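You operate a simulated robot arm through the tools that you are given. There is no shell and no other tool. Be economical: measure what you need, move in short steps, check, and stop when the job is done.

Carry out the task below with a simulated robot arm. There is one attempt and no reset: what you move stays moved.

Task
Push both plugs into the green board, set its switches as the plate shows and test-run the rollers.
Fine: plug in with the power off, each plug in the socket with its letter; the lamp must go green; power off at the end.

Only the result counts: the job must be done as asked and must still hold three seconds after the hand-in. Knocking over, shifting, dropping, spilling or breaking anything else fails it.

Robot
A 6-joint arm with a fingered hand, fixed in place. Base frame: the origin is at the foot of the arm, x ahead of it, y to its left, z up. Units: mm, degrees, N and s.
With the tool pointing down near the work surface it reaches from about 280 to 700 mm from the base axis. Its first joint turns from -166.0 to 166.0 degrees. Payload 4 kg.
Tool frame: the origin (TCP) lies between the finger pads and is the grasp point; the fingertips stand 22 mm ahead of it; z points along the fingers, y is the line along which they close. Largest opening 112 mm; the body of the gripper starts 60 mm behind the TCP. The gripper is a hand of 4 fingers: y runs from the thumb to the fingers, the wrist lies at [0, 0, -218] in the tool frame, and closing takes about 1.5 s.
Orientation is told as [roll, pitch, yaw] about the base's x, y, z axes, in that order, counted from this pose: with the fingers straight down and closing along the base's y, the tool's x points along the base's -x, its y along +y and its z along -z.

Tools
- The arm moves only by the tool send_rows. Its argument "deltas" is a list that holds one entry, the list of rows, each a list of 7 numbers: the shift along the tool's x, y, z in mm, then the turn, a rotation vector about the tool's x, y, z in degrees, then the opening, from 0 (shut) to 1 (fully open). In form: [[[dx, dy, dz, ax, ay, az, gripper], ...]]. A call has 1 to 20 rows; each row shifts and turns the commanded pose from where the row before left it, along the tool's axes as they then stand. Rows are played at 5 a second. More than 50 mm and 8.6 degrees between two rows, or a gripper value outside its range, and nothing of the call is played. A pose out of reach is approached as far as the arm can. The call stops where the force on the tool passes 40 N (or 10 N more than at its start, if that is more) or the arm is blocked; 0.2 s more then pass. The fingers move at their own pace (about 45 mm/s each) and stop on an object; they squeeze with about 33 N. The grip force told is the motor's: it shows also when the fingers shut on nothing. Time passes only in rows, and 0.2 s behind the last, so rows that do not move let the fingers close. The reply holds the time, the measured pose of the TCP, the force on the tool along the base axes, the opening and the grip force, in the units named above and with some noise, with the torque about the TCP (base axes, N m) and any sound that the robot's microphone picked up.
- Cameras (640 x 400 px; columns grow to the right, rows downward): "scene" is fixed at [52.4, -651.2, 1484.4]; the picture's right is [0.90, -0.44, 0.00], its down [-0.16, -0.33, -0.93] and it looks along [0.41, 0.84, -0.37] (base axes); focal length 319 px, centre (320, 200). "wrist" rides on the gripper at [69, 4, -83] in the tool frame; the picture's right is [-0.06, 1.00, 0.00], its down [-0.77, -0.05, -0.64] and it looks along [-0.64, -0.04, 0.77] (tool axes); focal length 243 px, centre (320, 200). There is no depth. A picture from a camera that has moved, and an enlarged one, comes with that camera's place and axes in the base frame and with its lens.
- camera(camera): a new picture of that camera. The clock stands still meanwhile.
- set_grasp(shape): the hand has 4 fingers and takes this shape, open, in about a second: jaw (thumb against the fingers, like two jaws); tri (thumb and two fingers); tip (a fingertip pinch); poke (one finger out to press); point (the index stretched); flat (the hand flat); cup (the hand cupped); fist (a fist). The gripper value then closes the fingers along that shape, each until it touches; the sizes above hold for jaw. It gives what a move gives, with no picture.
- inspect(camera, box): a new picture of the part [left, top, right, bottom] of that camera's present view, enlarged. The clock stands still meanwhile.
- sign_off(): hands the job in; it is judged then, once.

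Work in short steps. Places have to be worked out from the pictures, the camera data and where the tool is seen: move nearer, look again, correct. Check each grasp and each placing, and mend what went wrong. You have 120 turns and 64 pictures in all, those below and enlarged ones among them. Open the gripper and draw the arm clear of the work before you hand the job in, unless the task says otherwise; then end with one line.

The tools are called after ">>>" as name(argument=value, ...) on one line, values as JSON. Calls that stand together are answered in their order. send_rows: Moves the arm, as the interface text tells. Its arguments: {"type":"object","properties":{"deltas":{"type":"array"}},"required":["deltas"]} The other tools are called the same way: set_grasp (shape) gives the hand a shape; camera (camera) takes a picture; inspect (camera, box) takes an enlarged picture of a part of a camera's view; sign_off () hands the job in.

At the start:

```text
time_s: 0.0
tcp_pos: [322.4, 56.1, 1281.4]
tcp_rot: [0.0, 0.1, 0.0]
force: [0.3, 0.0, 0.0]
ft_torque: [0.03, 0.02, 0.02]
gripper_width: 112.2
finger_force: 0.2
shape: jaw
```

scene: 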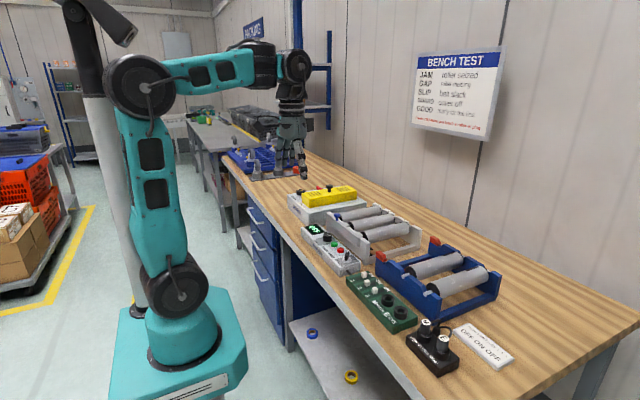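
wrist: 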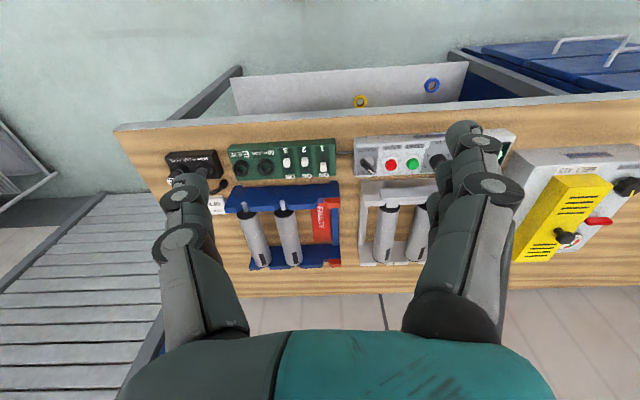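

I start by taking enlarged views of the bench to read the plate, the board, and the plugs.

>>> inspect(camera="scene", box=[340, 260, 530, 380])

>>> inspect(camera="scene", box=[280, 170, 430, 280])

>>> inspect(camera="scene", box=[400, 40, 520, 150])

>>> inspect(camera="wrist", box=[140, 120, 360, 280])

```text
3.33 times, centred on (435, 320) of scene
camera zoom: at [52.4, -651.2, 1484.4], right [0.9, -0.44, 0.0], down [-0.16, -0.33, -0.93], along [0.41, 0.84, -0.37], focal length 1064 px, centre (-63, -200)
```

zoom: 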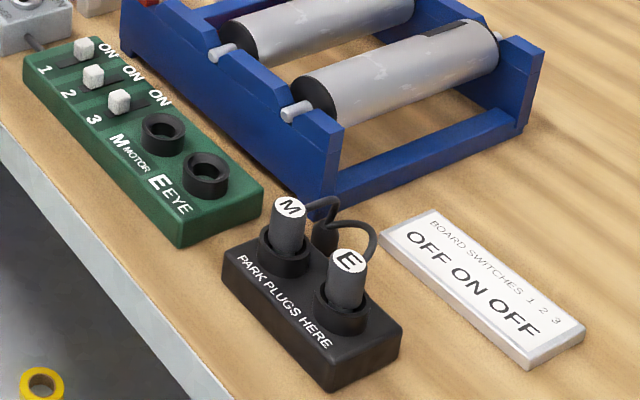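

```text
3.64 times, centred on (355, 225) of scene
camera zoom: at [52.4, -651.2, 1484.4], right [0.9, -0.44, 0.0], down [-0.16, -0.33, -0.93], along [0.41, 0.84, -0.37], focal length 1161 px, centre (193, 109)
```

zoom: 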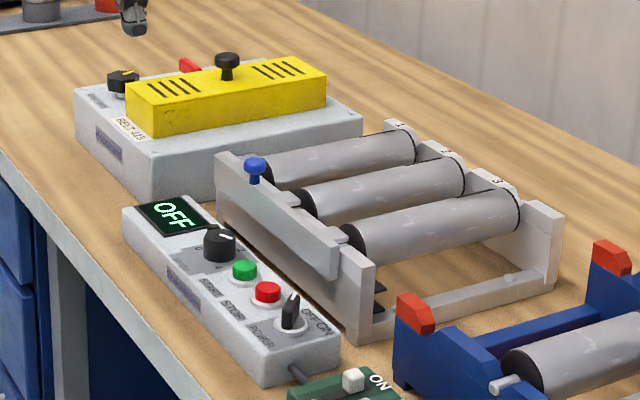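

```text
3.64 times, centred on (460, 95) of scene
camera zoom: at [52.4, -651.2, 1484.4], right [0.9, -0.44, 0.0], down [-0.16, -0.33, -0.93], along [0.41, 0.84, -0.37], focal length 1161 px, centre (-189, 582)
```

zoom: 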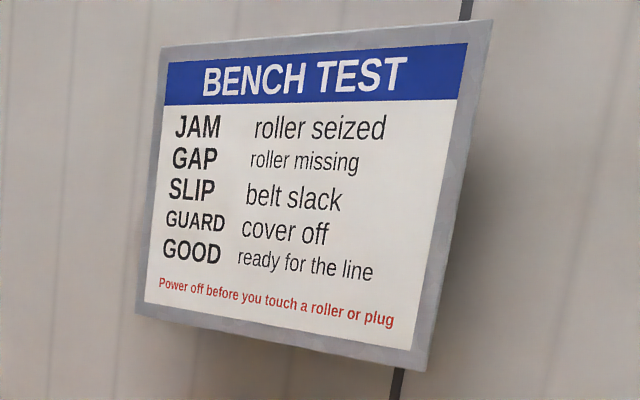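

```text
2.50 times, centred on (250, 200) of wrist
camera zoom: at [251.9, 60.8, 1363.8], right [0.06, 1.0, 0.0], down [0.77, -0.05, 0.64], along [0.64, -0.04, -0.77], focal length 606 px, centre (495, 200)
```

zoom: 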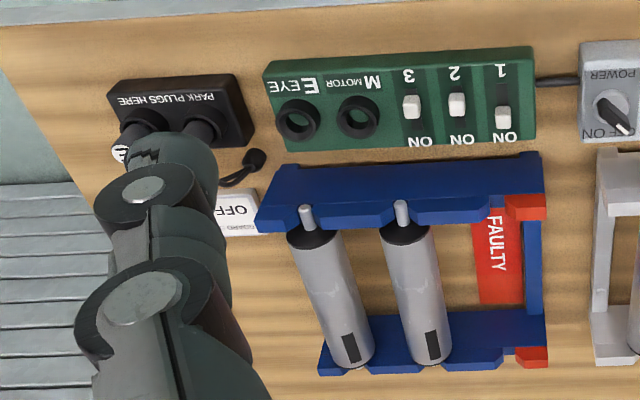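

The board needs OFF ON OFF. It looks like switch 1 is ON now, with 2 and 3 OFF. The parked plugs sit around (535, -280, 938), so I move above them to look closer.

>>> send_rows(deltas=[[[-22.3, -35.8, 22, 0, 0, 0, 1], [-22.3, -35.8, 22, 0, 0, 0, 1], [-22.3, -35.8, 22, 0, 0, 0, 1], [-22.3, -35.8, 22, 0, 0, 0, 1], [-22.3, -35.8, 22, 0, 0, 0, 1], [-22.3, -35.8, 22, 0, 0, 0, 1], [-22.3, -35.8, 22, 0, 0, 0, 1], [-22.3, -35.8, 22, 0, 0, 0, 1], [0, 0, 0, 0, 0, 0, 1]]])

>>> camera(camera="wrist")

```text
time_s: 2.0
tcp_pos: [500.4, -229.1, 1106.6]
tcp_rot: [0.0, 0.0, 0.1]
force: [0.0, 0.0, 0.7]
ft_torque: [0.0, 0.03, 0.05]
gripper_width: 112.1
finger_force: 0.2
shape: jaw
```

```text
57 pictures are left
camera wrist: at [430.1, -226.2, 1189.4], right [0.06, 1.0, 0.0], down [0.76, -0.05, 0.64], along [0.64, -0.04, -0.77], focal length 243 px, centre (320, 200)
```

wrist: 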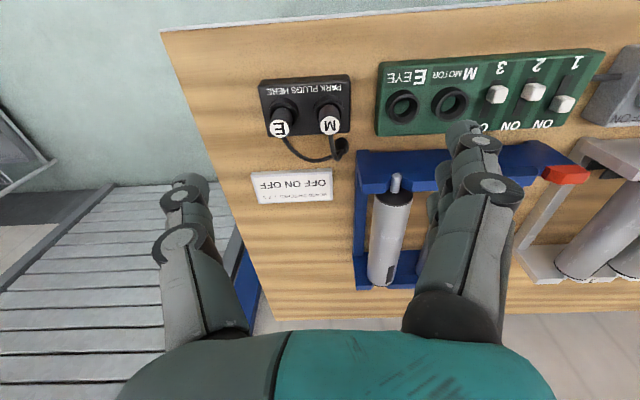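

The plugs are at E ≈ (536, -277) and M ≈ (536, -223), with the sockets at E ≈ (533, -138) and M ≈ (533, -83). Before touching a plug, I check where the power knob points and move over plug M.

>>> inspect(camera="scene", box=[315, 225, 365, 275])

>>> send_rows(deltas=[[[-18, 3, 40, 0, 0, 0, 1], [-17, 3, 45, 0, 0, 0, 0.7], [0, 0, 0, 0, 0, 0, 0.45], [0, 0, 0, 0, 0, 0, 0.45], [0, 0, 0, 0, 0, 0, 0.45], [0, 0, 0, 0, 0, 0, 0.45]]])

>>> camera(camera="wrist")

```text
8.00 times, centred on (340, 250) of scene
camera zoom: at [52.4, -651.2, 1484.4], right [0.9, -0.44, 0.0], down [-0.16, -0.33, -0.93], along [0.41, 0.84, -0.37], focal length 2554 px, centre (160, -200)
```

zoom: 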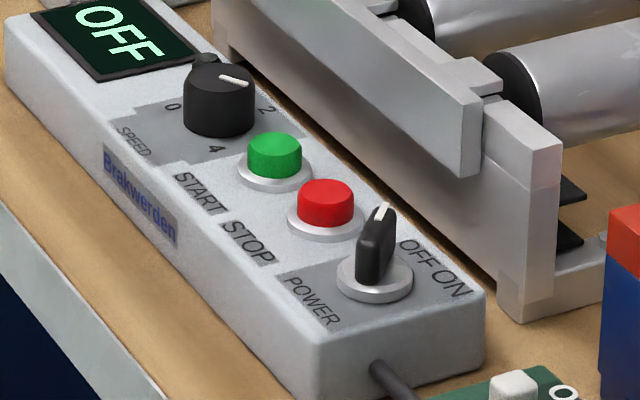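

```text
time_s: 3.4
tcp_pos: [535.3, -227.3, 1021.5]
tcp_rot: [0.0, 0.0, 0.0]
force: [-0.6, 0.4, -0.2]
ft_torque: [0.0, 0.02, 0.01]
gripper_width: 51.0
finger_force: 0.1
shape: jaw
```

```text
55 pictures are left
camera wrist: at [465.7, -222.6, 1104.0], right [0.06, 1.0, 0.0], down [0.77, -0.05, 0.64], along [0.64, -0.04, -0.77], focal length 243 px, centre (320, 200)
```

wrist: 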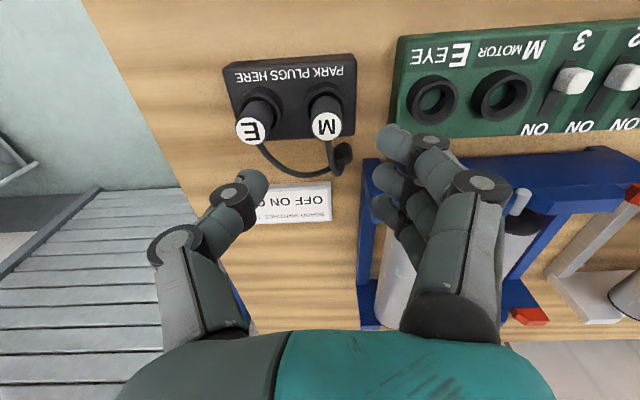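

The power knob points to OFF. The jaw fingers spread wide along x, so I try the fingertip pinch, which may suit a slim plug better, and look at it.

>>> set_grasp(shape="tip")

>>> camera(camera="wrist")

```text
time_s: 4.3
tcp_pos: [536.3, -225.8, 1021.4]
tcp_rot: [0.0, -0.1, 0.1]
force: [-0.6, -0.9, -0.1]
ft_torque: [-0.04, -0.03, 0.03]
gripper_width: 112.1
finger_force: 0.0
shape: tip
```

```text
54 pictures are left
camera wrist: at [465.6, -222.6, 1104.0], right [0.06, 1.0, 0.0], down [0.77, -0.05, 0.64], along [0.64, -0.04, -0.77], focal length 243 px, centre (320, 200)
```

wrist: 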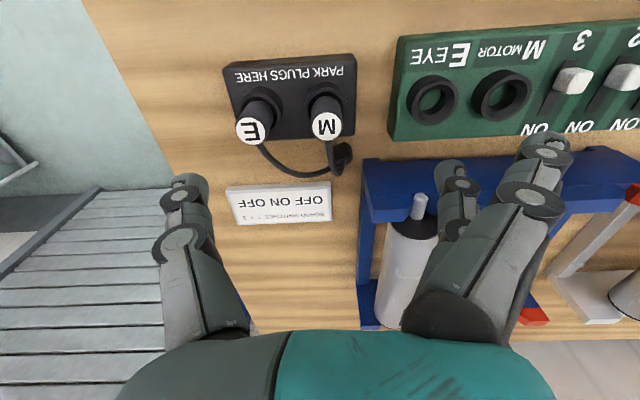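

Tip leaves fewer fingers in the way. I close it to about 40 % and look at how thumb and index line up.

>>> send_rows(deltas=[[[0, 0, 0, 0, 0, 0, 0.4], [0, 0, 0, 0, 0, 0, 0.4], [0, 0, 0, 0, 0, 0, 0.4], [0, 0, 0, 0, 0, 0, 0.4], [0, 0, 0, 0, 0, 0, 0.4]]])

>>> camera(camera="wrist")

```text
time_s: 5.5
tcp_pos: [535.9, -226.6, 1021.5]
tcp_rot: [0.0, -0.1, 0.1]
force: [0.3, 0.4, 0.1]
ft_torque: [0.0, 0.01, -0.01]
gripper_width: 45.6
finger_force: 0.0
shape: tip
```

```text
53 pictures are left
camera wrist: at [465.6, -222.6, 1104.0], right [0.06, 1.0, 0.0], down [0.77, -0.05, 0.64], along [0.64, -0.04, -0.77], focal length 243 px, centre (320, 200)
```

wrist: 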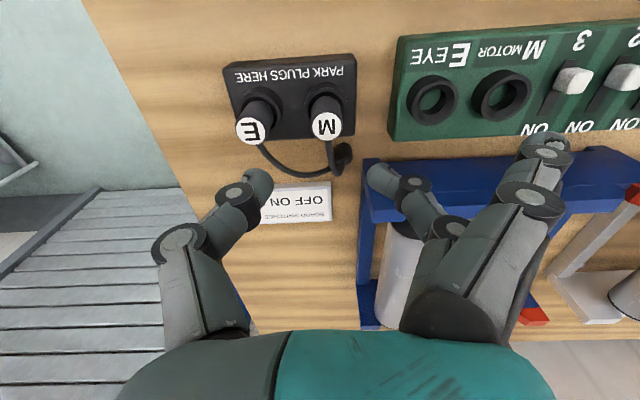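

Thumb and one finger pinch at the TCP centre. Now I align over plug M (≈ 534.5, -222), go down to just at its top, and check.

>>> send_rows(deltas=[[[1, 4.4, 20, 0, 0, 0, 0.36], [0, 0, 20, 0, 0, 0, 0.36], [0, 0, 18, 0, 0, 0, 0.36], [0, 0, 0, 0, 0, 0, 0.36]]])

>>> camera(camera="wrist")

>>> inspect(camera="scene", box=[370, 260, 490, 380])

```text
time_s: 6.5
tcp_pos: [536.9, -220.2, 962.6]
tcp_rot: [-0.1, 0.0, 0.0]
force: [-1.1, 0.0, 0.2]
ft_torque: [-0.02, 0.03, 0.01]
gripper_width: 41.3
finger_force: 0.0
shape: tip
```

```text
52 pictures are left
camera wrist: at [465.5, -217.1, 1044.9], right [0.06, 1.0, 0.0], down [0.77, -0.05, 0.64], along [0.64, -0.04, -0.77], focal length 243 px, centre (320, 200)
```

wrist: 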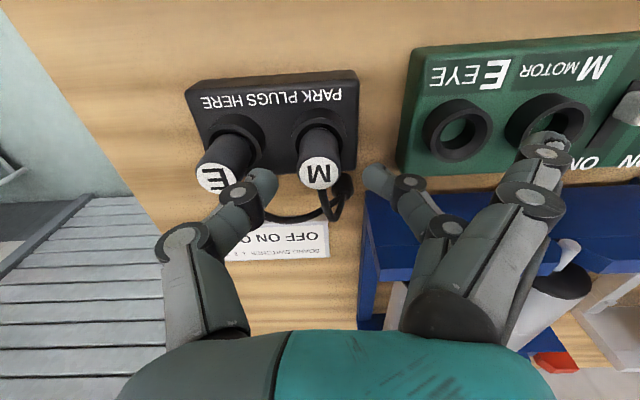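

```text
3.33 times, centred on (430, 320) of scene
camera zoom: at [52.4, -651.2, 1484.4], right [0.9, -0.44, 0.0], down [-0.16, -0.33, -0.93], along [0.41, 0.84, -0.37], focal length 1064 px, centre (-47, -200)
```

zoom: 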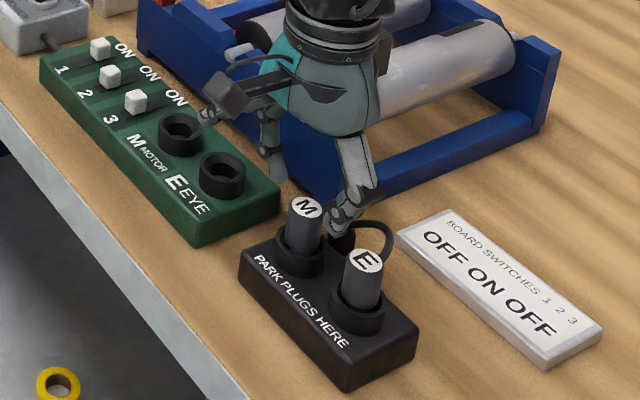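

The fingers straddle plug M evenly, and the splayed fingers ride about 28 mm above the TCP, so they're clear. I descend about 25 mm and close.

>>> send_rows(deltas=[[[0, -0.8, 13, 0, 0, 0, 0.36], [0, 0, 12, 0, 0, 0, 0.36], [0, 0, 0, 0, 0, 0, 0.1], [0, 0, 0, 0, 0, 0, 0], [0, 0, 0, 0, 0, 0, 0], [0, 0, 0, 0, 0, 0, 0], [0, 0, 0, 0, 0, 0, 0]]])

>>> camera(camera="wrist")

```text
time_s: 8.1
tcp_pos: [536.7, -219.3, 937.0]
tcp_rot: [0.0, 0.0, 0.0]
force: [0.4, 0.4, 0.3]
ft_torque: [0.01, -0.01, -0.01]
gripper_width: 17.2
finger_force: 33.2
shape: tip
```

```text
50 pictures are left
camera wrist: at [465.9, -216.1, 1020.1], right [0.06, 1.0, 0.0], down [0.77, -0.05, 0.64], along [0.64, -0.04, -0.77], focal length 243 px, centre (320, 200)
```

wrist: 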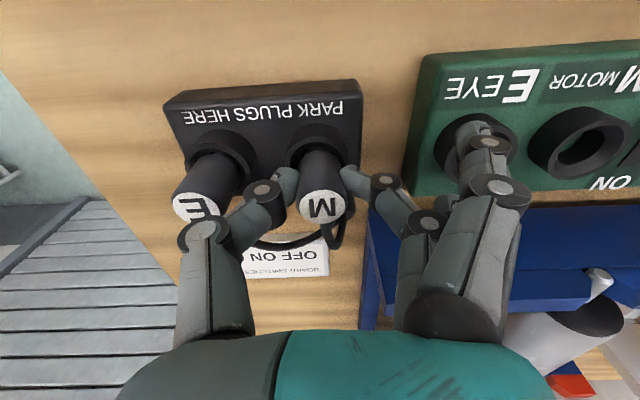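

Plug M is gripped at 17 mm width. I lift it straight up by about 60 mm.

>>> send_rows(deltas=[[[0, 0, -8, 0, 0, 0, 0], [0, 0, -12, 0, 0, 0, 0], [0, 0, -20, 0, 0, 0, 0], [0, 0, -20, 0, 0, 0, 0], [0, 0, 0, 0, 0, 0, 0]]])

>>> camera(camera="wrist")

>>> inspect(camera="scene", box=[370, 260, 490, 380])

```text
time_s: 9.3
tcp_pos: [532.9, -219.4, 995.3]
tcp_rot: [0.0, 0.0, 0.1]
force: [1.7, 0.0, 0.1]
ft_torque: [0.03, 0.03, -0.02]
gripper_width: 16.7
finger_force: 32.8
shape: tip
```

```text
49 pictures are left
camera wrist: at [463.6, -214.8, 1079.5], right [0.06, 1.0, 0.0], down [0.77, -0.05, 0.64], along [0.64, -0.04, -0.77], focal length 243 px, centre (320, 200)
```

wrist: 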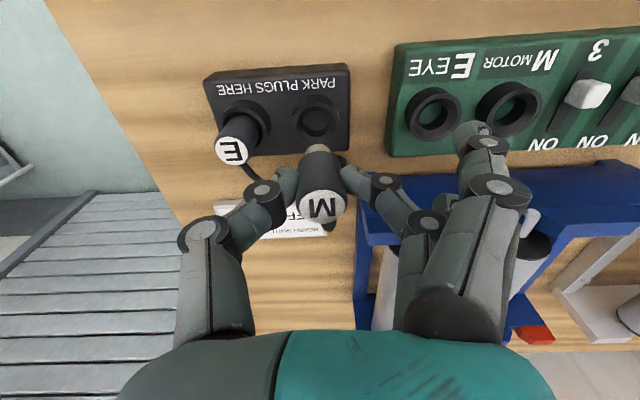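

```text
3.33 times, centred on (430, 320) of scene
camera zoom: at [52.4, -651.2, 1484.4], right [0.9, -0.44, 0.0], down [-0.16, -0.33, -0.93], along [0.41, 0.84, -0.37], focal length 1064 px, centre (-47, -200)
```

zoom: 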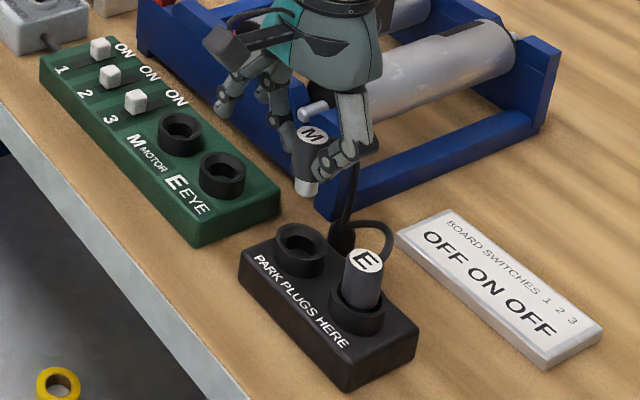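

Plug M is lifted and hangs upright. I estimate socket M at ≈ (535.5, -79.5), ring top about 897, at the same height as the parking rings. I carry the plug about 143.5 mm in +y and check the alignment.

>>> send_rows(deltas=[[[0, 30, 0, 0, 0, 0, 0], [0, 40, 0, 0, 0, 0, 0], [-1.5, 40, 0, 0, 0, 0, 0], [0, 33.5, 0, 0, 0, 0, 0], [0, 0, 20, 0, 0, 0, 0], [0, 0, 0, 0, 0, 0, 0]]])

>>> inspect(camera="wrist", box=[240, 60, 440, 240])

>>> inspect(camera="scene", box=[350, 230, 450, 330])

```text
time_s: 10.7
tcp_pos: [535.3, -75.7, 976.8]
tcp_rot: [-0.1, 0.0, 0.0]
force: [0.8, 0.5, -0.2]
ft_torque: [-0.01, 0.02, 0.02]
gripper_width: 17.2
finger_force: 33.1
shape: tip
```

```text
2.22 times, centred on (340, 150) of wrist
camera zoom: at [465.6, -72.6, 1060.2], right [0.06, 1.0, 0.0], down [0.77, -0.05, 0.64], along [0.64, -0.04, -0.77], focal length 539 px, centre (276, 311)
```

zoom: 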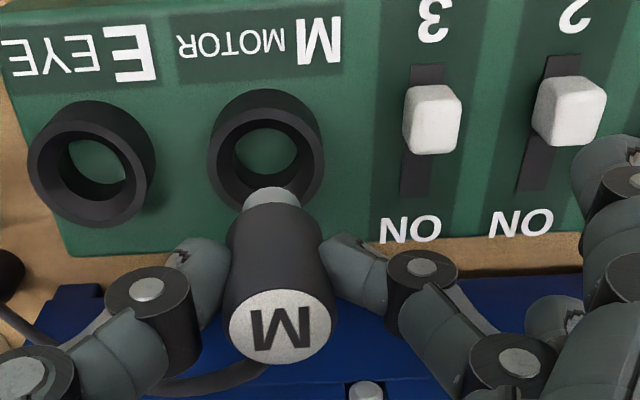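

```text
4.00 times, centred on (400, 280) of scene
camera zoom: at [52.4, -651.2, 1484.4], right [0.9, -0.44, 0.0], down [-0.16, -0.33, -0.93], along [0.41, 0.84, -0.37], focal length 1277 px, centre (0, -120)
```

zoom: 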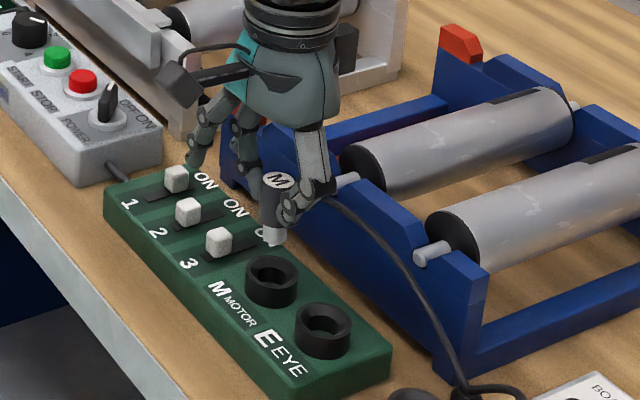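

Plug M's x matches the socket, but it sits about 2.7 mm too far in +y. I correct that and lower it to just above the ring to check again.

>>> send_rows(deltas=[[[0, -2.7, 0, 0, 0, 0, 0], [0, 0, 10, 0, 0, 0, 0], [0, 0, 8, 0, 0, 0, 0], [0, 0, 0, 0, 0, 0, 0]]])

>>> inspect(camera="wrist", box=[240, 60, 440, 240])

>>> inspect(camera="scene", box=[350, 230, 450, 330])

```text
time_s: 11.7
tcp_pos: [535.7, -78.9, 959.1]
tcp_rot: [0.0, -0.1, -0.1]
force: [0.6, 0.2, 0.8]
ft_torque: [0.0, 0.01, 0.02]
gripper_width: 17.0
finger_force: 32.9
shape: tip
```

```text
2.22 times, centred on (340, 150) of wrist
camera zoom: at [465.3, -74.9, 1042.4], right [0.06, 1.0, 0.0], down [0.77, -0.05, 0.64], along [0.64, -0.04, -0.77], focal length 539 px, centre (276, 311)
```

zoom: 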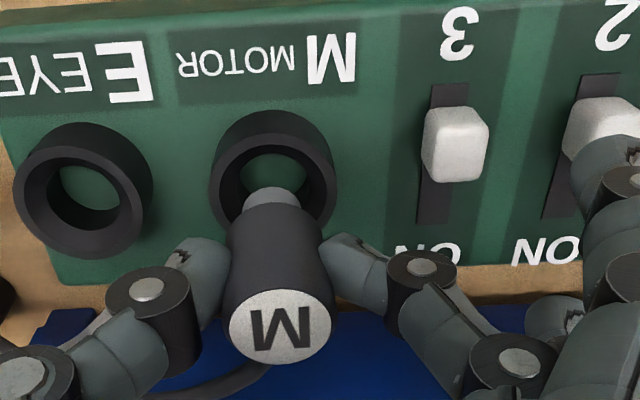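

```text
4.00 times, centred on (400, 280) of scene
camera zoom: at [52.4, -651.2, 1484.4], right [0.9, -0.44, 0.0], down [-0.16, -0.33, -0.93], along [0.41, 0.84, -0.37], focal length 1277 px, centre (0, -120)
```

zoom: 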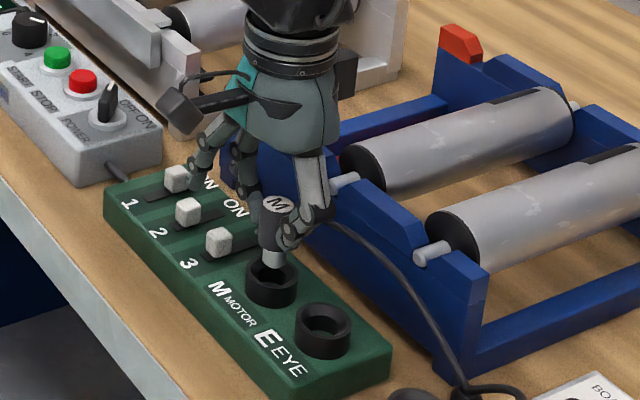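

The pin is centred over the socket funnel. I descend gently in steps to the seated height (TCP about 937), watching the force.

>>> send_rows(deltas=[[[0, 0, 5, 0, 0, 0, 0], [0, 0, 5, 0, 0, 0, 0], [0, 0, 4, 0, 0, 0, 0], [0, 0, 4, 0, 0, 0, 0], [0, 0, 3, 0, 0, 0, 0], [0, 0, 0, 0, 0, 0, 0]]])

>>> inspect(camera="wrist", box=[240, 60, 440, 240])

>>> inspect(camera="scene", box=[350, 230, 450, 330])

```text
time_s: 13.1
tcp_pos: [536.5, -79.4, 939.1]
tcp_rot: [0.0, 0.0, 0.1]
force: [0.3, 0.8, 0.0]
ft_torque: [0.01, 0.0, -0.01]
gripper_width: 17.0
finger_force: 33.0
shape: tip
```

```text
2.22 times, centred on (340, 150) of wrist
camera zoom: at [465.9, -75.2, 1021.2], right [0.06, 1.0, 0.0], down [0.77, -0.05, 0.64], along [0.64, -0.04, -0.77], focal length 539 px, centre (276, 311)
```

zoom: 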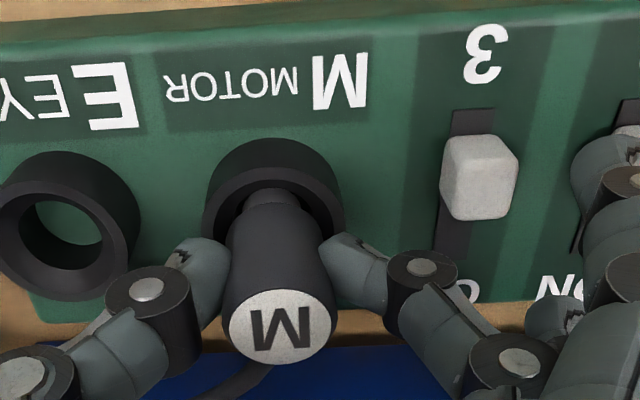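

```text
4.00 times, centred on (400, 280) of scene
camera zoom: at [52.4, -651.2, 1484.4], right [0.9, -0.44, 0.0], down [-0.16, -0.33, -0.93], along [0.41, 0.84, -0.37], focal length 1277 px, centre (0, -120)
```

zoom: 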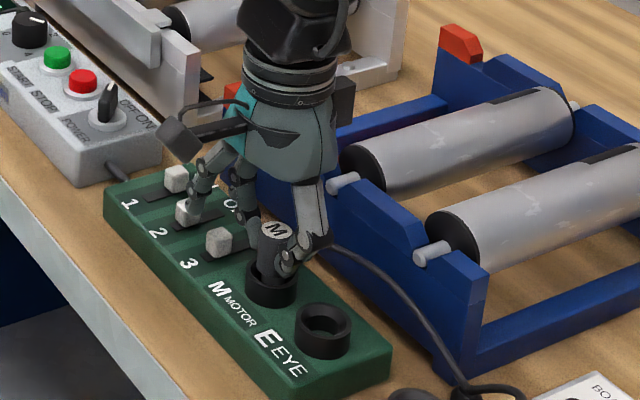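

The plug is going in with no resistance yet. I press further in 2 mm steps.

>>> send_rows(deltas=[[[0, 0, 2, 0, 0, 0, 0], [0, 0, 2, 0, 0, 0, 0], [0, 0, 2, 0, 0, 0, 0], [0, 0, 2, 0, 0, 0, 0], [0, 0, 0, 0, 0, 0, 0]]])

>>> camera(camera="wrist")

```text
time_s: 14.2
tcp_pos: [538.1, -79.3, 934.3]
tcp_rot: [-0.1, -0.4, 0.0]
force: [-4.3, 0.1, 20.4]
ft_torque: [0.04, 0.04, -0.01]
gripper_width: 20.8
finger_force: 32.7
shape: tip
stopped in row 5: the force on the tool passed its limit at 41 N (the readings are from after the stop); the commanded pose is now the measured one
```

```text
41 pictures are left
camera wrist: at [466.9, -75.8, 1016.0], right [0.06, 1.0, 0.0], down [0.76, -0.05, 0.65], along [0.65, -0.04, -0.76], focal length 243 px, centre (320, 200)
```

wrist: 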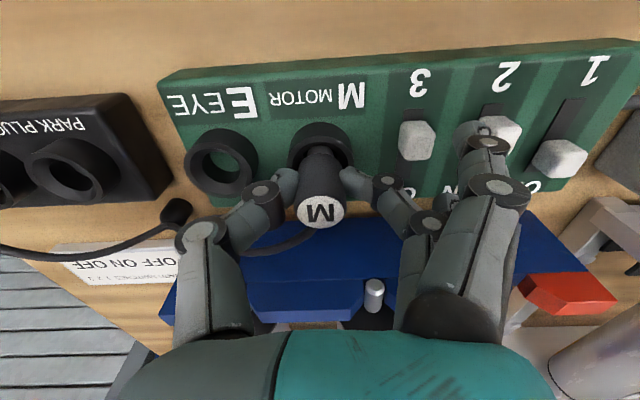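

I met 41 N of resistance and the grip width grew, so I need to know what it pushes on. I look closer.

>>> inspect(camera="wrist", box=[265, 110, 375, 240])

>>> inspect(camera="scene", box=[380, 265, 440, 325])

```text
3.08 times, centred on (320, 175) of wrist
camera zoom: at [466.9, -75.8, 1016.0], right [0.06, 1.0, 0.0], down [0.76, -0.05, 0.65], along [0.65, -0.04, -0.76], focal length 746 px, centre (320, 277)
```

zoom: 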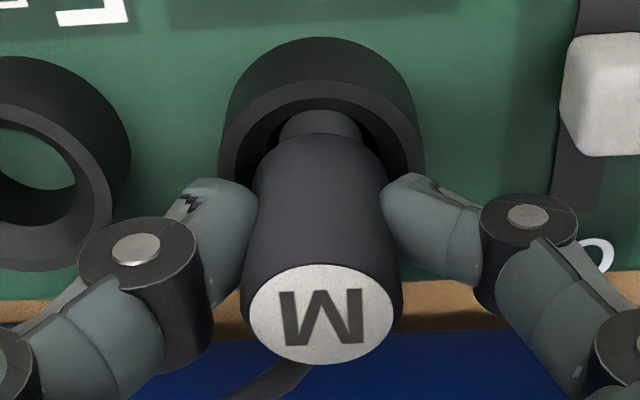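

```text
6.67 times, centred on (410, 295) of scene
camera zoom: at [52.4, -651.2, 1484.4], right [0.9, -0.44, 0.0], down [-0.16, -0.33, -0.93], along [0.41, 0.84, -0.37], focal length 2129 px, centre (-280, -433)
```

zoom: 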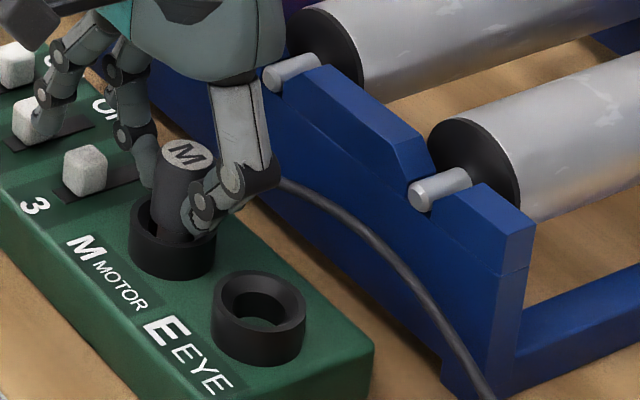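

The pushed-back force on the tool points to -x, and the scene view also shows the plug sitting toward the +x side of the ring. I lift slightly, shift about 3.5 mm in -x, and press again.

>>> send_rows(deltas=[[[0, 0, -4, 0, 0, 0, 0], [3.5, 0, 0, 0, 0, 0, 0], [0, 0, 2, 0, 0, 0, 0], [0, 0, 2, 0, 0, 0, 0], [0, 0, 2, 0, 0, 0, 0], [0, 0, 2, 0, 0, 0, 0], [0, 0, 0, 0, 0, 0, 0]]])

>>> inspect(camera="wrist", box=[265, 110, 375, 240])

```text
time_s: 15.6
tcp_pos: [535.6, -80.0, 933.7]
tcp_rot: [-0.1, -0.6, -0.1]
force: [-4.9, 0.8, 22.7]
ft_torque: [0.06, 0.05, -0.01]
gripper_width: 21.0
finger_force: 33.3
shape: tip
stopped in row 6: the force on the tool passed its limit at 42 N (the readings are from after the stop); the commanded pose is now the measured one
```

```text
3.08 times, centred on (320, 175) of wrist
camera zoom: at [464.1, -76.4, 1015.1], right [0.06, 1.0, 0.0], down [0.76, -0.05, 0.65], along [0.65, -0.04, -0.76], focal length 746 px, centre (320, 277)
```

zoom: 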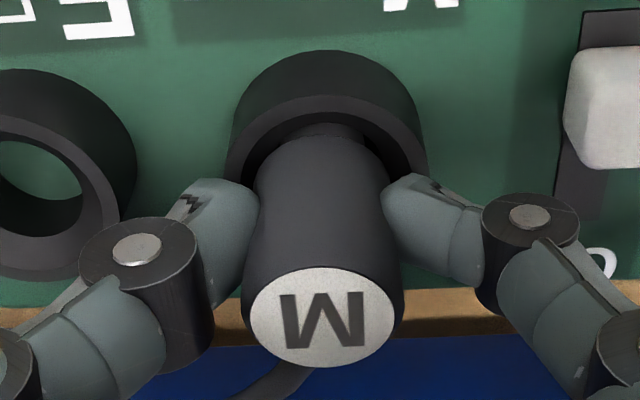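

The pin is now deeper in the ring. I compare how far M stands out of its socket with how far the still-parked E does.

>>> inspect(camera="scene", box=[390, 265, 460, 365])

```text
4.00 times, centred on (425, 315) of scene
camera zoom: at [52.4, -651.2, 1484.4], right [0.9, -0.44, 0.0], down [-0.16, -0.33, -0.93], along [0.41, 0.84, -0.37], focal length 1277 px, centre (-100, -260)
```

zoom: 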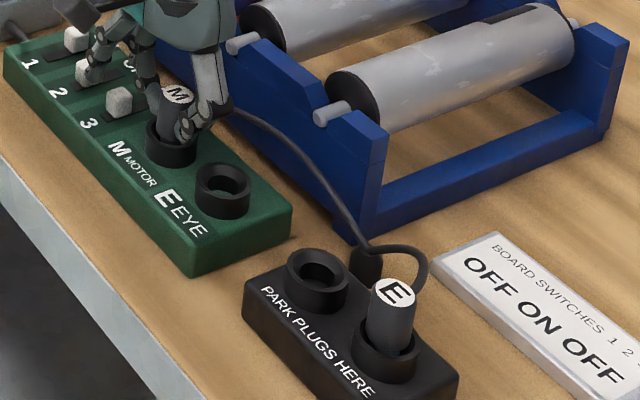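

M seems to stand perhaps 2–3 mm higher than the parked plug. I open the fingers, rise clear of it, and look at it unobstructed.

>>> send_rows(deltas=[[[0, 0, 0, 0, 0, 0, 0.36], [0, 0, 0, 0, 0, 0, 0.36], [0, 0, 0, 0, 0, 0, 0.36], [0, 0, -20, 0, 0, 0, 0.36], [0, 0, -25, 0, 0, 0, 0.36], [0, 0, -20, 0, 0, 0, 0.36], [0, 0, 0, 0, 0, 0, 0.36]]])

>>> camera(camera="wrist")

>>> inspect(camera="scene", box=[370, 255, 480, 365])

```text
time_s: 17.2
tcp_pos: [534.5, -80.4, 997.8]
tcp_rot: [-0.2, -0.5, -0.1]
force: [1.0, -0.3, -0.2]
ft_torque: [-0.05, -0.02, -0.01]
gripper_width: 39.8
finger_force: 0.1
shape: tip
```

```text
36 pictures are left
camera wrist: at [463.0, -76.7, 1079.5], right [0.06, 1.0, 0.0], down [0.76, -0.05, 0.65], along [0.65, -0.04, -0.76], focal length 243 px, centre (320, 200)
```

wrist: 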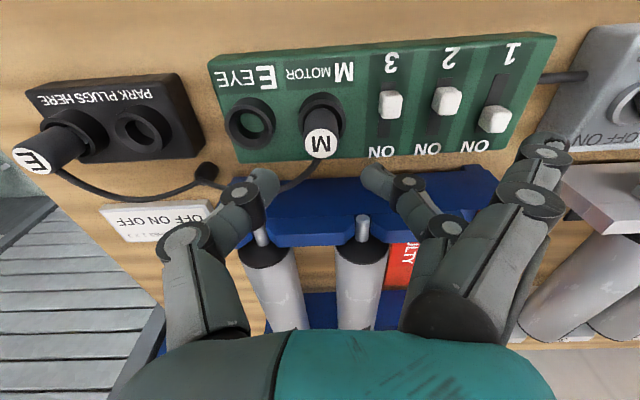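

```text
3.64 times, centred on (425, 310) of scene
camera zoom: at [52.4, -651.2, 1484.4], right [0.9, -0.44, 0.0], down [-0.16, -0.33, -0.93], along [0.41, 0.84, -0.37], focal length 1161 px, centre (-62, -200)
```

zoom: 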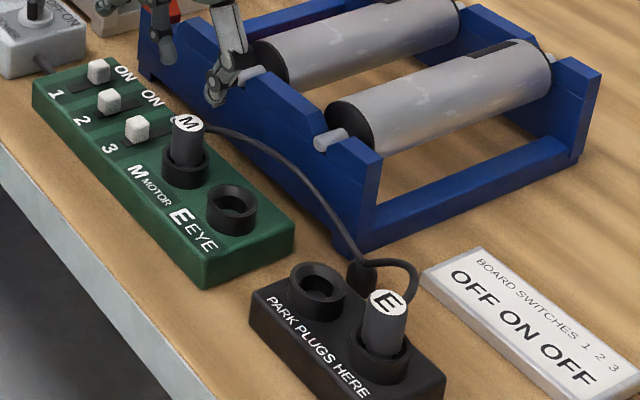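

M stands upright in its socket but may not be quite home, so I'll press on it from above. I switch to the poke shape (needed for switches and buttons too) and look at where the fingertip sits.

>>> send_rows(deltas=[[[0, 0, -30, 0, 0, 0, 0.36], [0, 0, 0, -0.2, 0.5, 0.1, 0.36]]])

>>> set_grasp(shape="poke")

>>> camera(camera="wrist")

>>> inspect(camera="scene", box=[340, 225, 450, 335])

```text
time_s: 17.8
tcp_pos: [533.8, -79.7, 1026.5]
tcp_rot: [0.1, 0.0, -0.3]
force: [0.4, 0.1, -0.6]
ft_torque: [0.02, -0.03, 0.02]
gripper_width: 39.9
finger_force: 0.0
shape: tip
```

```text
time_s: 18.7
tcp_pos: [534.6, -81.3, 1026.5]
tcp_rot: [0.1, -0.1, 0.0]
force: [-0.3, -0.3, 0.3]
ft_torque: [-0.02, -0.03, 0.0]
gripper_width: 0.0
finger_force: 0.0
shape: poke
```

```text
34 pictures are left
camera wrist: at [463.9, -75.9, 1109.6], right [0.07, 1.0, 0.0], down [0.76, -0.05, 0.64], along [0.64, -0.04, -0.77], focal length 243 px, centre (320, 200)
```

wrist: 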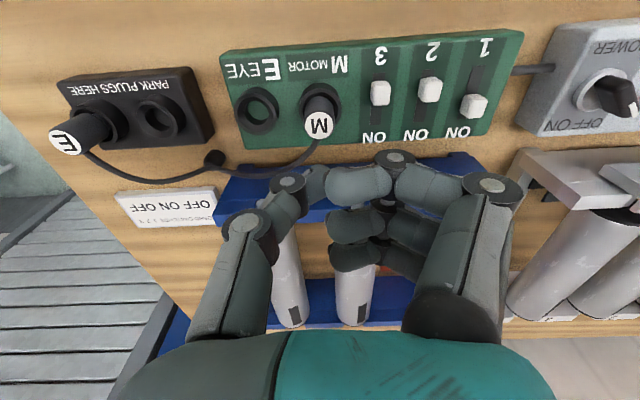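

```text
3.64 times, centred on (395, 280) of scene
camera zoom: at [52.4, -651.2, 1484.4], right [0.9, -0.44, 0.0], down [-0.16, -0.33, -0.93], along [0.41, 0.84, -0.37], focal length 1161 px, centre (47, -91)
```

zoom: 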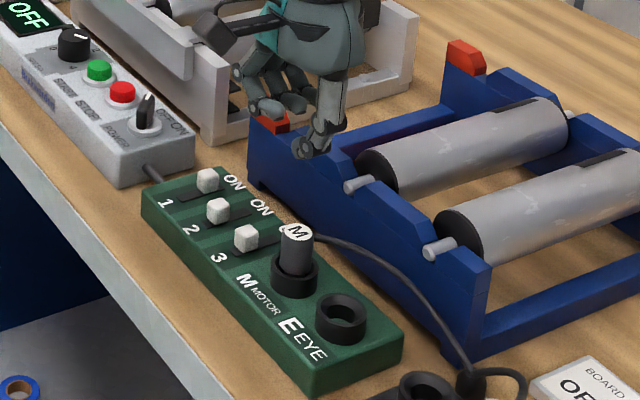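

The poke tip lies on the tool axis, roughly 15–20 mm ahead of the TCP, and directly above plug M (≈ 533, -81). I go down and press on the plug's top in small steps.

>>> send_rows(deltas=[[[0.5, 0, 25, 0, 0, 0, 0], [0, 0, 25, 0, 0, 0, 0], [0, 0, 5, 0, 0, 0, 0], [0, 0, 3, 0, 0, 0, 0], [0, 0, 3, 0, 0, 0, 0], [0, 0, 3, 0, 0, 0, 0], [0, 0, 3, 0, 0, 0, 0], [0, 0, 3, 0, 0, 0, 0], [0, 0, 3, 0, 0, 0, 0], [0, 0, 3, 0, 0, 0, 0]]])

>>> inspect(camera="scene", box=[370, 255, 440, 325])

```text
time_s: 20.6
tcp_pos: [536.0, -81.1, 959.1]
tcp_rot: [0.0, -0.7, -0.1]
force: [-4.6, 1.7, 26.6]
ft_torque: [0.23, 0.18, 0.02]
gripper_width: 0.1
finger_force: 32.8
shape: jaw
stopped in row 9: the force on the tool passed its limit at 44 N (the readings are from after the stop); the commanded pose is now the measured one
```

```text
5.71 times, centred on (405, 290) of scene
camera zoom: at [52.4, -651.2, 1484.4], right [0.9, -0.44, 0.0], down [-0.16, -0.33, -0.93], along [0.41, 0.84, -0.37], focal length 1825 px, centre (-166, -314)
```

zoom: 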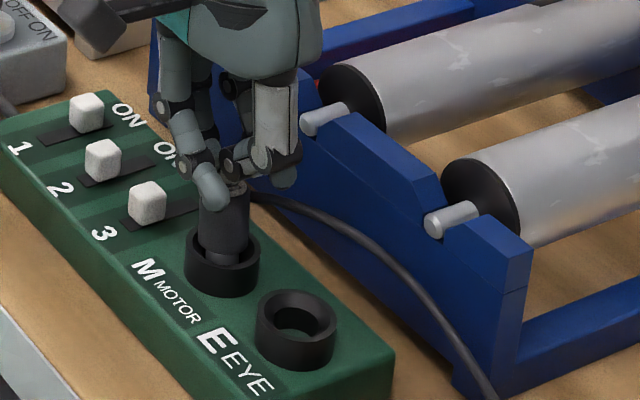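

It pressed with 44 N and the hand fell back to the jaw shape. I rise and compare M and the parked E at high zoom.

>>> send_rows(deltas=[[[0, 0, -25, 0, 0, 0, 0], [0, 0, -30, 0, 0.7, 0, 0], [0, -20, -30, 0, 0, 0, 0]]])

>>> inspect(camera="scene", box=[392, 280, 417, 305])

>>> inspect(camera="scene", box=[425, 325, 455, 355])

```text
time_s: 21.4
tcp_pos: [535.4, -100.3, 1042.9]
tcp_rot: [0.1, 0.3, -0.1]
force: [0.3, -0.3, -1.4]
ft_torque: [0.03, -0.02, -0.02]
gripper_width: 0.0
finger_force: 33.0
shape: jaw
```

```text
16.00 times, centred on (404, 292) of scene
camera zoom: at [52.4, -651.2, 1484.4], right [0.9, -0.44, 0.0], down [-0.16, -0.33, -0.93], along [0.41, 0.84, -0.37], focal length 5109 px, centre (-1032, -1280)
```

zoom: 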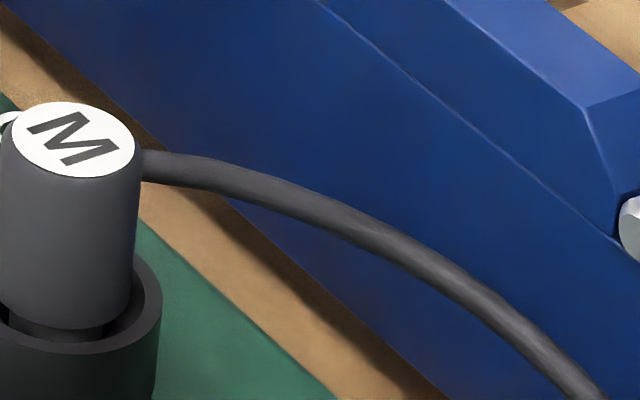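

```text
13.33 times, centred on (440, 340) of scene
camera zoom: at [52.4, -651.2, 1484.4], right [0.9, -0.44, 0.0], down [-0.16, -0.33, -0.93], along [0.41, 0.84, -0.37], focal length 4257 px, centre (-1280, -1667)
```

zoom: 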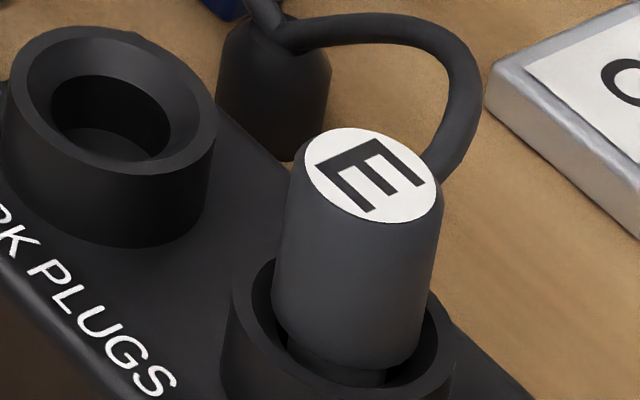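

The first crop cut M off, so I take one more properly framed view to judge its seating against the ring.

>>> inspect(camera="scene", box=[376, 278, 406, 308])

>>> inspect(camera="scene", box=[425, 332, 455, 362])

```text
13.33 times, centred on (391, 293) of scene
camera zoom: at [52.4, -651.2, 1484.4], right [0.9, -0.44, 0.0], down [-0.16, -0.33, -0.93], along [0.41, 0.84, -0.37], focal length 4257 px, centre (-627, -1040)
```

zoom: 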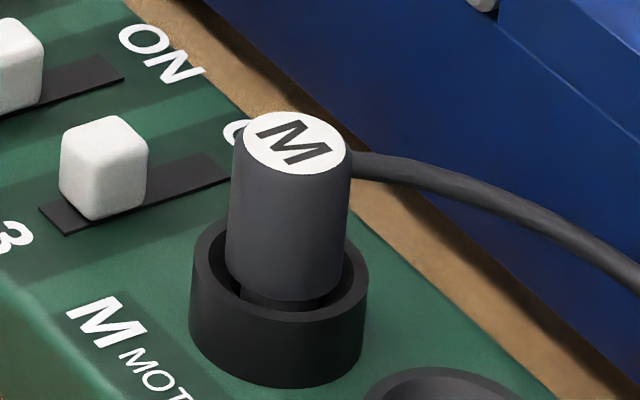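

```text
13.33 times, centred on (440, 347) of scene
camera zoom: at [52.4, -651.2, 1484.4], right [0.9, -0.44, 0.0], down [-0.16, -0.33, -0.93], along [0.41, 0.84, -0.37], focal length 4257 px, centre (-1280, -1760)
```

zoom: 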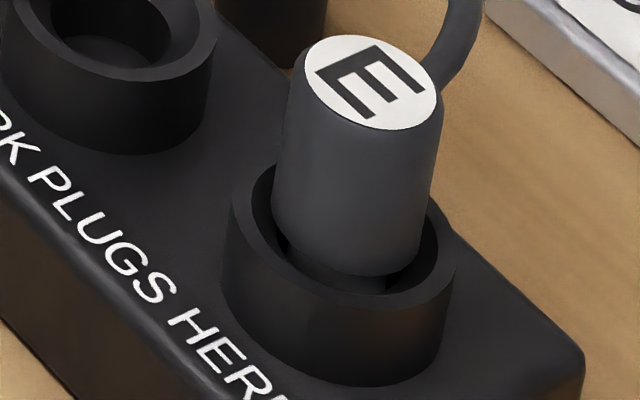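

M's exposed height matches the parked E (1.34 vs 1.35 disc diameters) and 44 N moved it no further, so M is seated. Next is E: tip shape, then over plug E (≈ 535, -277).

>>> set_grasp(shape="tip")

>>> send_rows(deltas=[[[0, -44, 0, 0, 0, 0, 0.36], [0, -44, 0, 0, 0, 0, 0.36], [0, -44, 0, 0, 0, 0, 0.36], [0, -45, 0, 0, 0, 0, 0.36], [0, 0, 40, 0, -0.3, 0, 0.36], [0, 0, 35, 0, 0, 0, 0.36], [0, 0, 0, 0, 0, 0, 0.36]]])

>>> camera(camera="wrist")

```text
time_s: 22.4
tcp_pos: [535.6, -99.7, 1042.8]
tcp_rot: [0.1, 0.4, -0.2]
force: [0.5, 0.1, 0.6]
ft_torque: [-0.02, 0.01, 0.0]
gripper_width: 112.1
finger_force: 0.1
shape: tip
```

```text
time_s: 23.9
tcp_pos: [534.4, -278.6, 968.3]
tcp_rot: [0.1, 0.1, 0.0]
force: [-0.6, 0.1, 0.4]
ft_torque: [0.02, 0.0, -0.03]
gripper_width: 40.9
finger_force: 0.1
shape: tip
```

```text
27 pictures are left
camera wrist: at [464.2, -273.4, 1050.5], right [0.07, 1.0, 0.0], down [0.77, -0.05, 0.64], along [0.64, -0.04, -0.77], focal length 243 px, centre (320, 200)
```

wrist: 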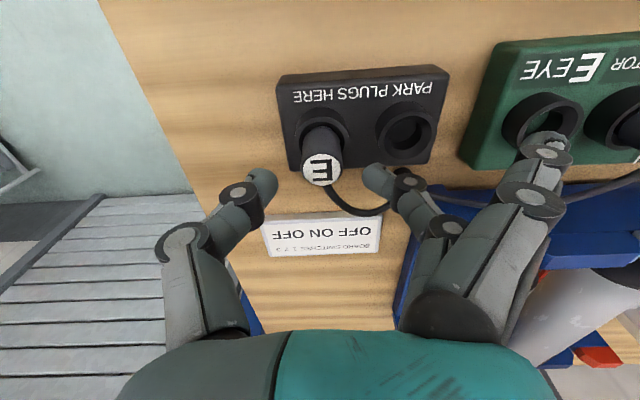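

E is centred between the fingertips. I descend about 30 mm and close.

>>> send_rows(deltas=[[[-0.8, 0.3, 15, 0, 0, 0, 0.36], [0, 0, 15, 0, 0, 0, 0.36], [0, 0, 0, 0, 0, 0, 0.1], [0, 0, 0, 0, 0, 0, 0], [0, 0, 0, 0, 0, 0, 0], [0, 0, 0, 0, 0, 0, 0], [0, 0, 0, 0, 0, 0, 0]]])

>>> send_rows(deltas=[[[0, 0, -8, 0, 0, 0, 0], [0, 0, -12, 0, 0, 0, 0], [0, 0, -20, 0, 0, 0, 0], [0, 0, -20, 0, 0, 0, 0], [0, 0, 0, 0, 0, 0, 0]]])

>>> camera(camera="wrist")

```text
time_s: 25.6
tcp_pos: [534.9, -277.8, 938.0]
tcp_rot: [-0.1, 0.0, -0.1]
force: [-0.7, -0.4, -0.3]
ft_torque: [-0.02, 0.0, -0.01]
gripper_width: 16.8
finger_force: 33.2
shape: tip
```

```text
time_s: 26.8
tcp_pos: [534.5, -277.9, 997.3]
tcp_rot: [0.0, 0.1, -0.2]
force: [0.2, 0.5, 0.5]
ft_torque: [0.0, -0.01, 0.03]
gripper_width: 16.9
finger_force: 32.9
shape: tip
```

```text
26 pictures are left
camera wrist: at [464.1, -273.7, 1079.5], right [0.07, 1.0, 0.0], down [0.77, -0.05, 0.64], along [0.64, -0.04, -0.77], focal length 243 px, centre (320, 200)
```

wrist: 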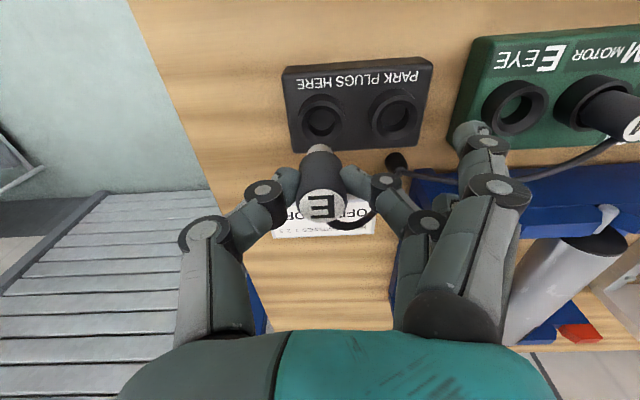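

E is lifted cleanly. I carry it 143 mm in +y to above the E socket (≈ -134.7), lower it part-way, and check the alignment and clearance to plug M.

>>> send_rows(deltas=[[[0, 35, 0, 0, 0, 0, 0], [0, 36, 0, 0, 0, 0, 0], [0, 36, 0, 0, 0, 0, 0], [0, 36, 0, 0, 0, 0, 0], [0, 0, 20, 0, 0, 0, 0], [0, 0, 10, 0, 0, 0, 0], [0, 0, 5, 0, 0, 0, 0], [0, 0, 0, 0, 0, 0, 0]]])

>>> inspect(camera="wrist", box=[240, 60, 440, 240])

>>> inspect(camera="scene", box=[375, 260, 435, 320])

```text
time_s: 28.6
tcp_pos: [535.8, -136.3, 963.3]
tcp_rot: [0.0, 0.0, -0.2]
force: [0.2, -0.3, -1.0]
ft_torque: [-0.02, -0.07, 0.05]
gripper_width: 17.0
finger_force: 32.6
shape: tip
```

```text
2.22 times, centred on (340, 150) of wrist
camera zoom: at [465.7, -130.8, 1045.6], right [0.07, 1.0, 0.0], down [0.77, -0.05, 0.64], along [0.64, -0.04, -0.77], focal length 539 px, centre (276, 311)
```

zoom: 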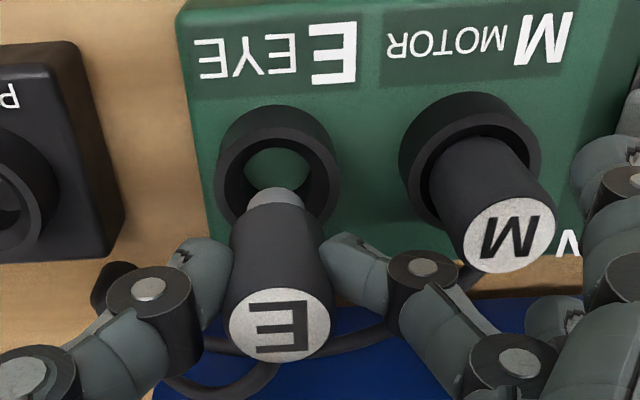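

```text
6.67 times, centred on (405, 290) of scene
camera zoom: at [52.4, -651.2, 1484.4], right [0.9, -0.44, 0.0], down [-0.16, -0.33, -0.93], along [0.41, 0.84, -0.37], focal length 2129 px, centre (-247, -400)
```

zoom: 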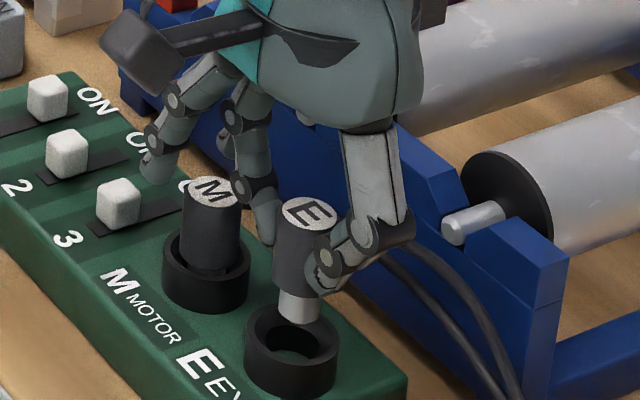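

The pin is aligned with the E socket in y, and M lies clear under the finger. I lower in small steps.

>>> send_rows(deltas=[[[0, 0.5, 5, 0, 0, 0, 0], [0, 0, 5, 0, 0, 0, 0], [0, 0, 5, 0, 0, 0, 0], [0, 0, 4, 0, 0, 0, 0], [0, 0, 2, 0, 0, 0, 0], [0, 0, 2, 0, 0, 0, 0], [0, 0, 2, 0, 0, 0, 0], [0, 0, 0, 0, 0, 0, 0]]])

>>> camera(camera="wrist")

```text
time_s: 30.4
tcp_pos: [534.2, -134.6, 938.4]
tcp_rot: [0.0, 0.1, -0.2]
force: [0.3, 0.3, -0.5]
ft_torque: [-0.02, 0.01, 0.03]
gripper_width: 16.7
finger_force: 33.2
shape: tip
```

```text
23 pictures are left
camera wrist: at [465.4, -130.5, 1020.4], right [0.07, 1.0, 0.0], down [0.77, -0.05, 0.64], along [0.64, -0.04, -0.77], focal length 243 px, centre (320, 200)
```

wrist: 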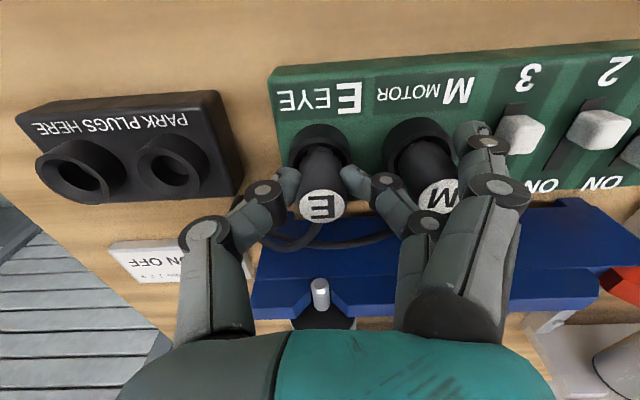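

E is in as far as it was when parked, and M is undisturbed. I press on until resistance, as with M.

>>> send_rows(deltas=[[[0, 0, 1.5, 0, 0, 0, 0], [0, 0, 1.5, 0, 0, 0, 0], [0, 0, 1.5, 0, 0, 0, 0], [0, 0, 1.5, 0, 0, 0, 0], [0, 0, 0, 0, 0, 0, 0]]])

>>> inspect(camera="wrist", box=[260, 90, 480, 240])

```text
time_s: 31.6
tcp_pos: [535.5, -134.0, 934.3]
tcp_rot: [0.0, -0.2, -0.2]
force: [-5.3, -3.9, 39.4]
ft_torque: [-0.13, 0.04, 0.01]
gripper_width: 20.6
finger_force: 32.5
shape: tip
```

```text
2.67 times, centred on (370, 165) of wrist
camera zoom: at [465.2, -130.5, 1016.0], right [0.07, 1.0, 0.0], down [0.76, -0.05, 0.64], along [0.64, -0.04, -0.76], focal length 647 px, centre (187, 293)
```

zoom: 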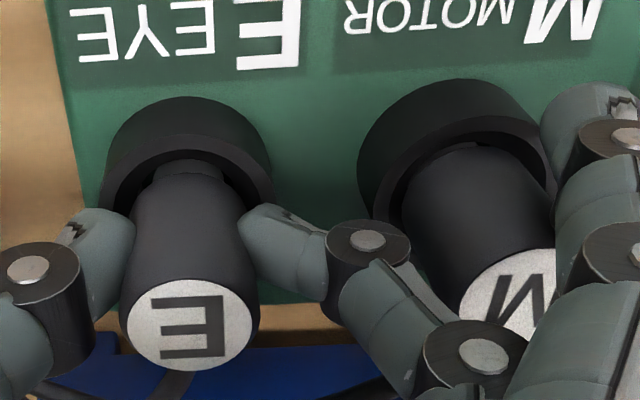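

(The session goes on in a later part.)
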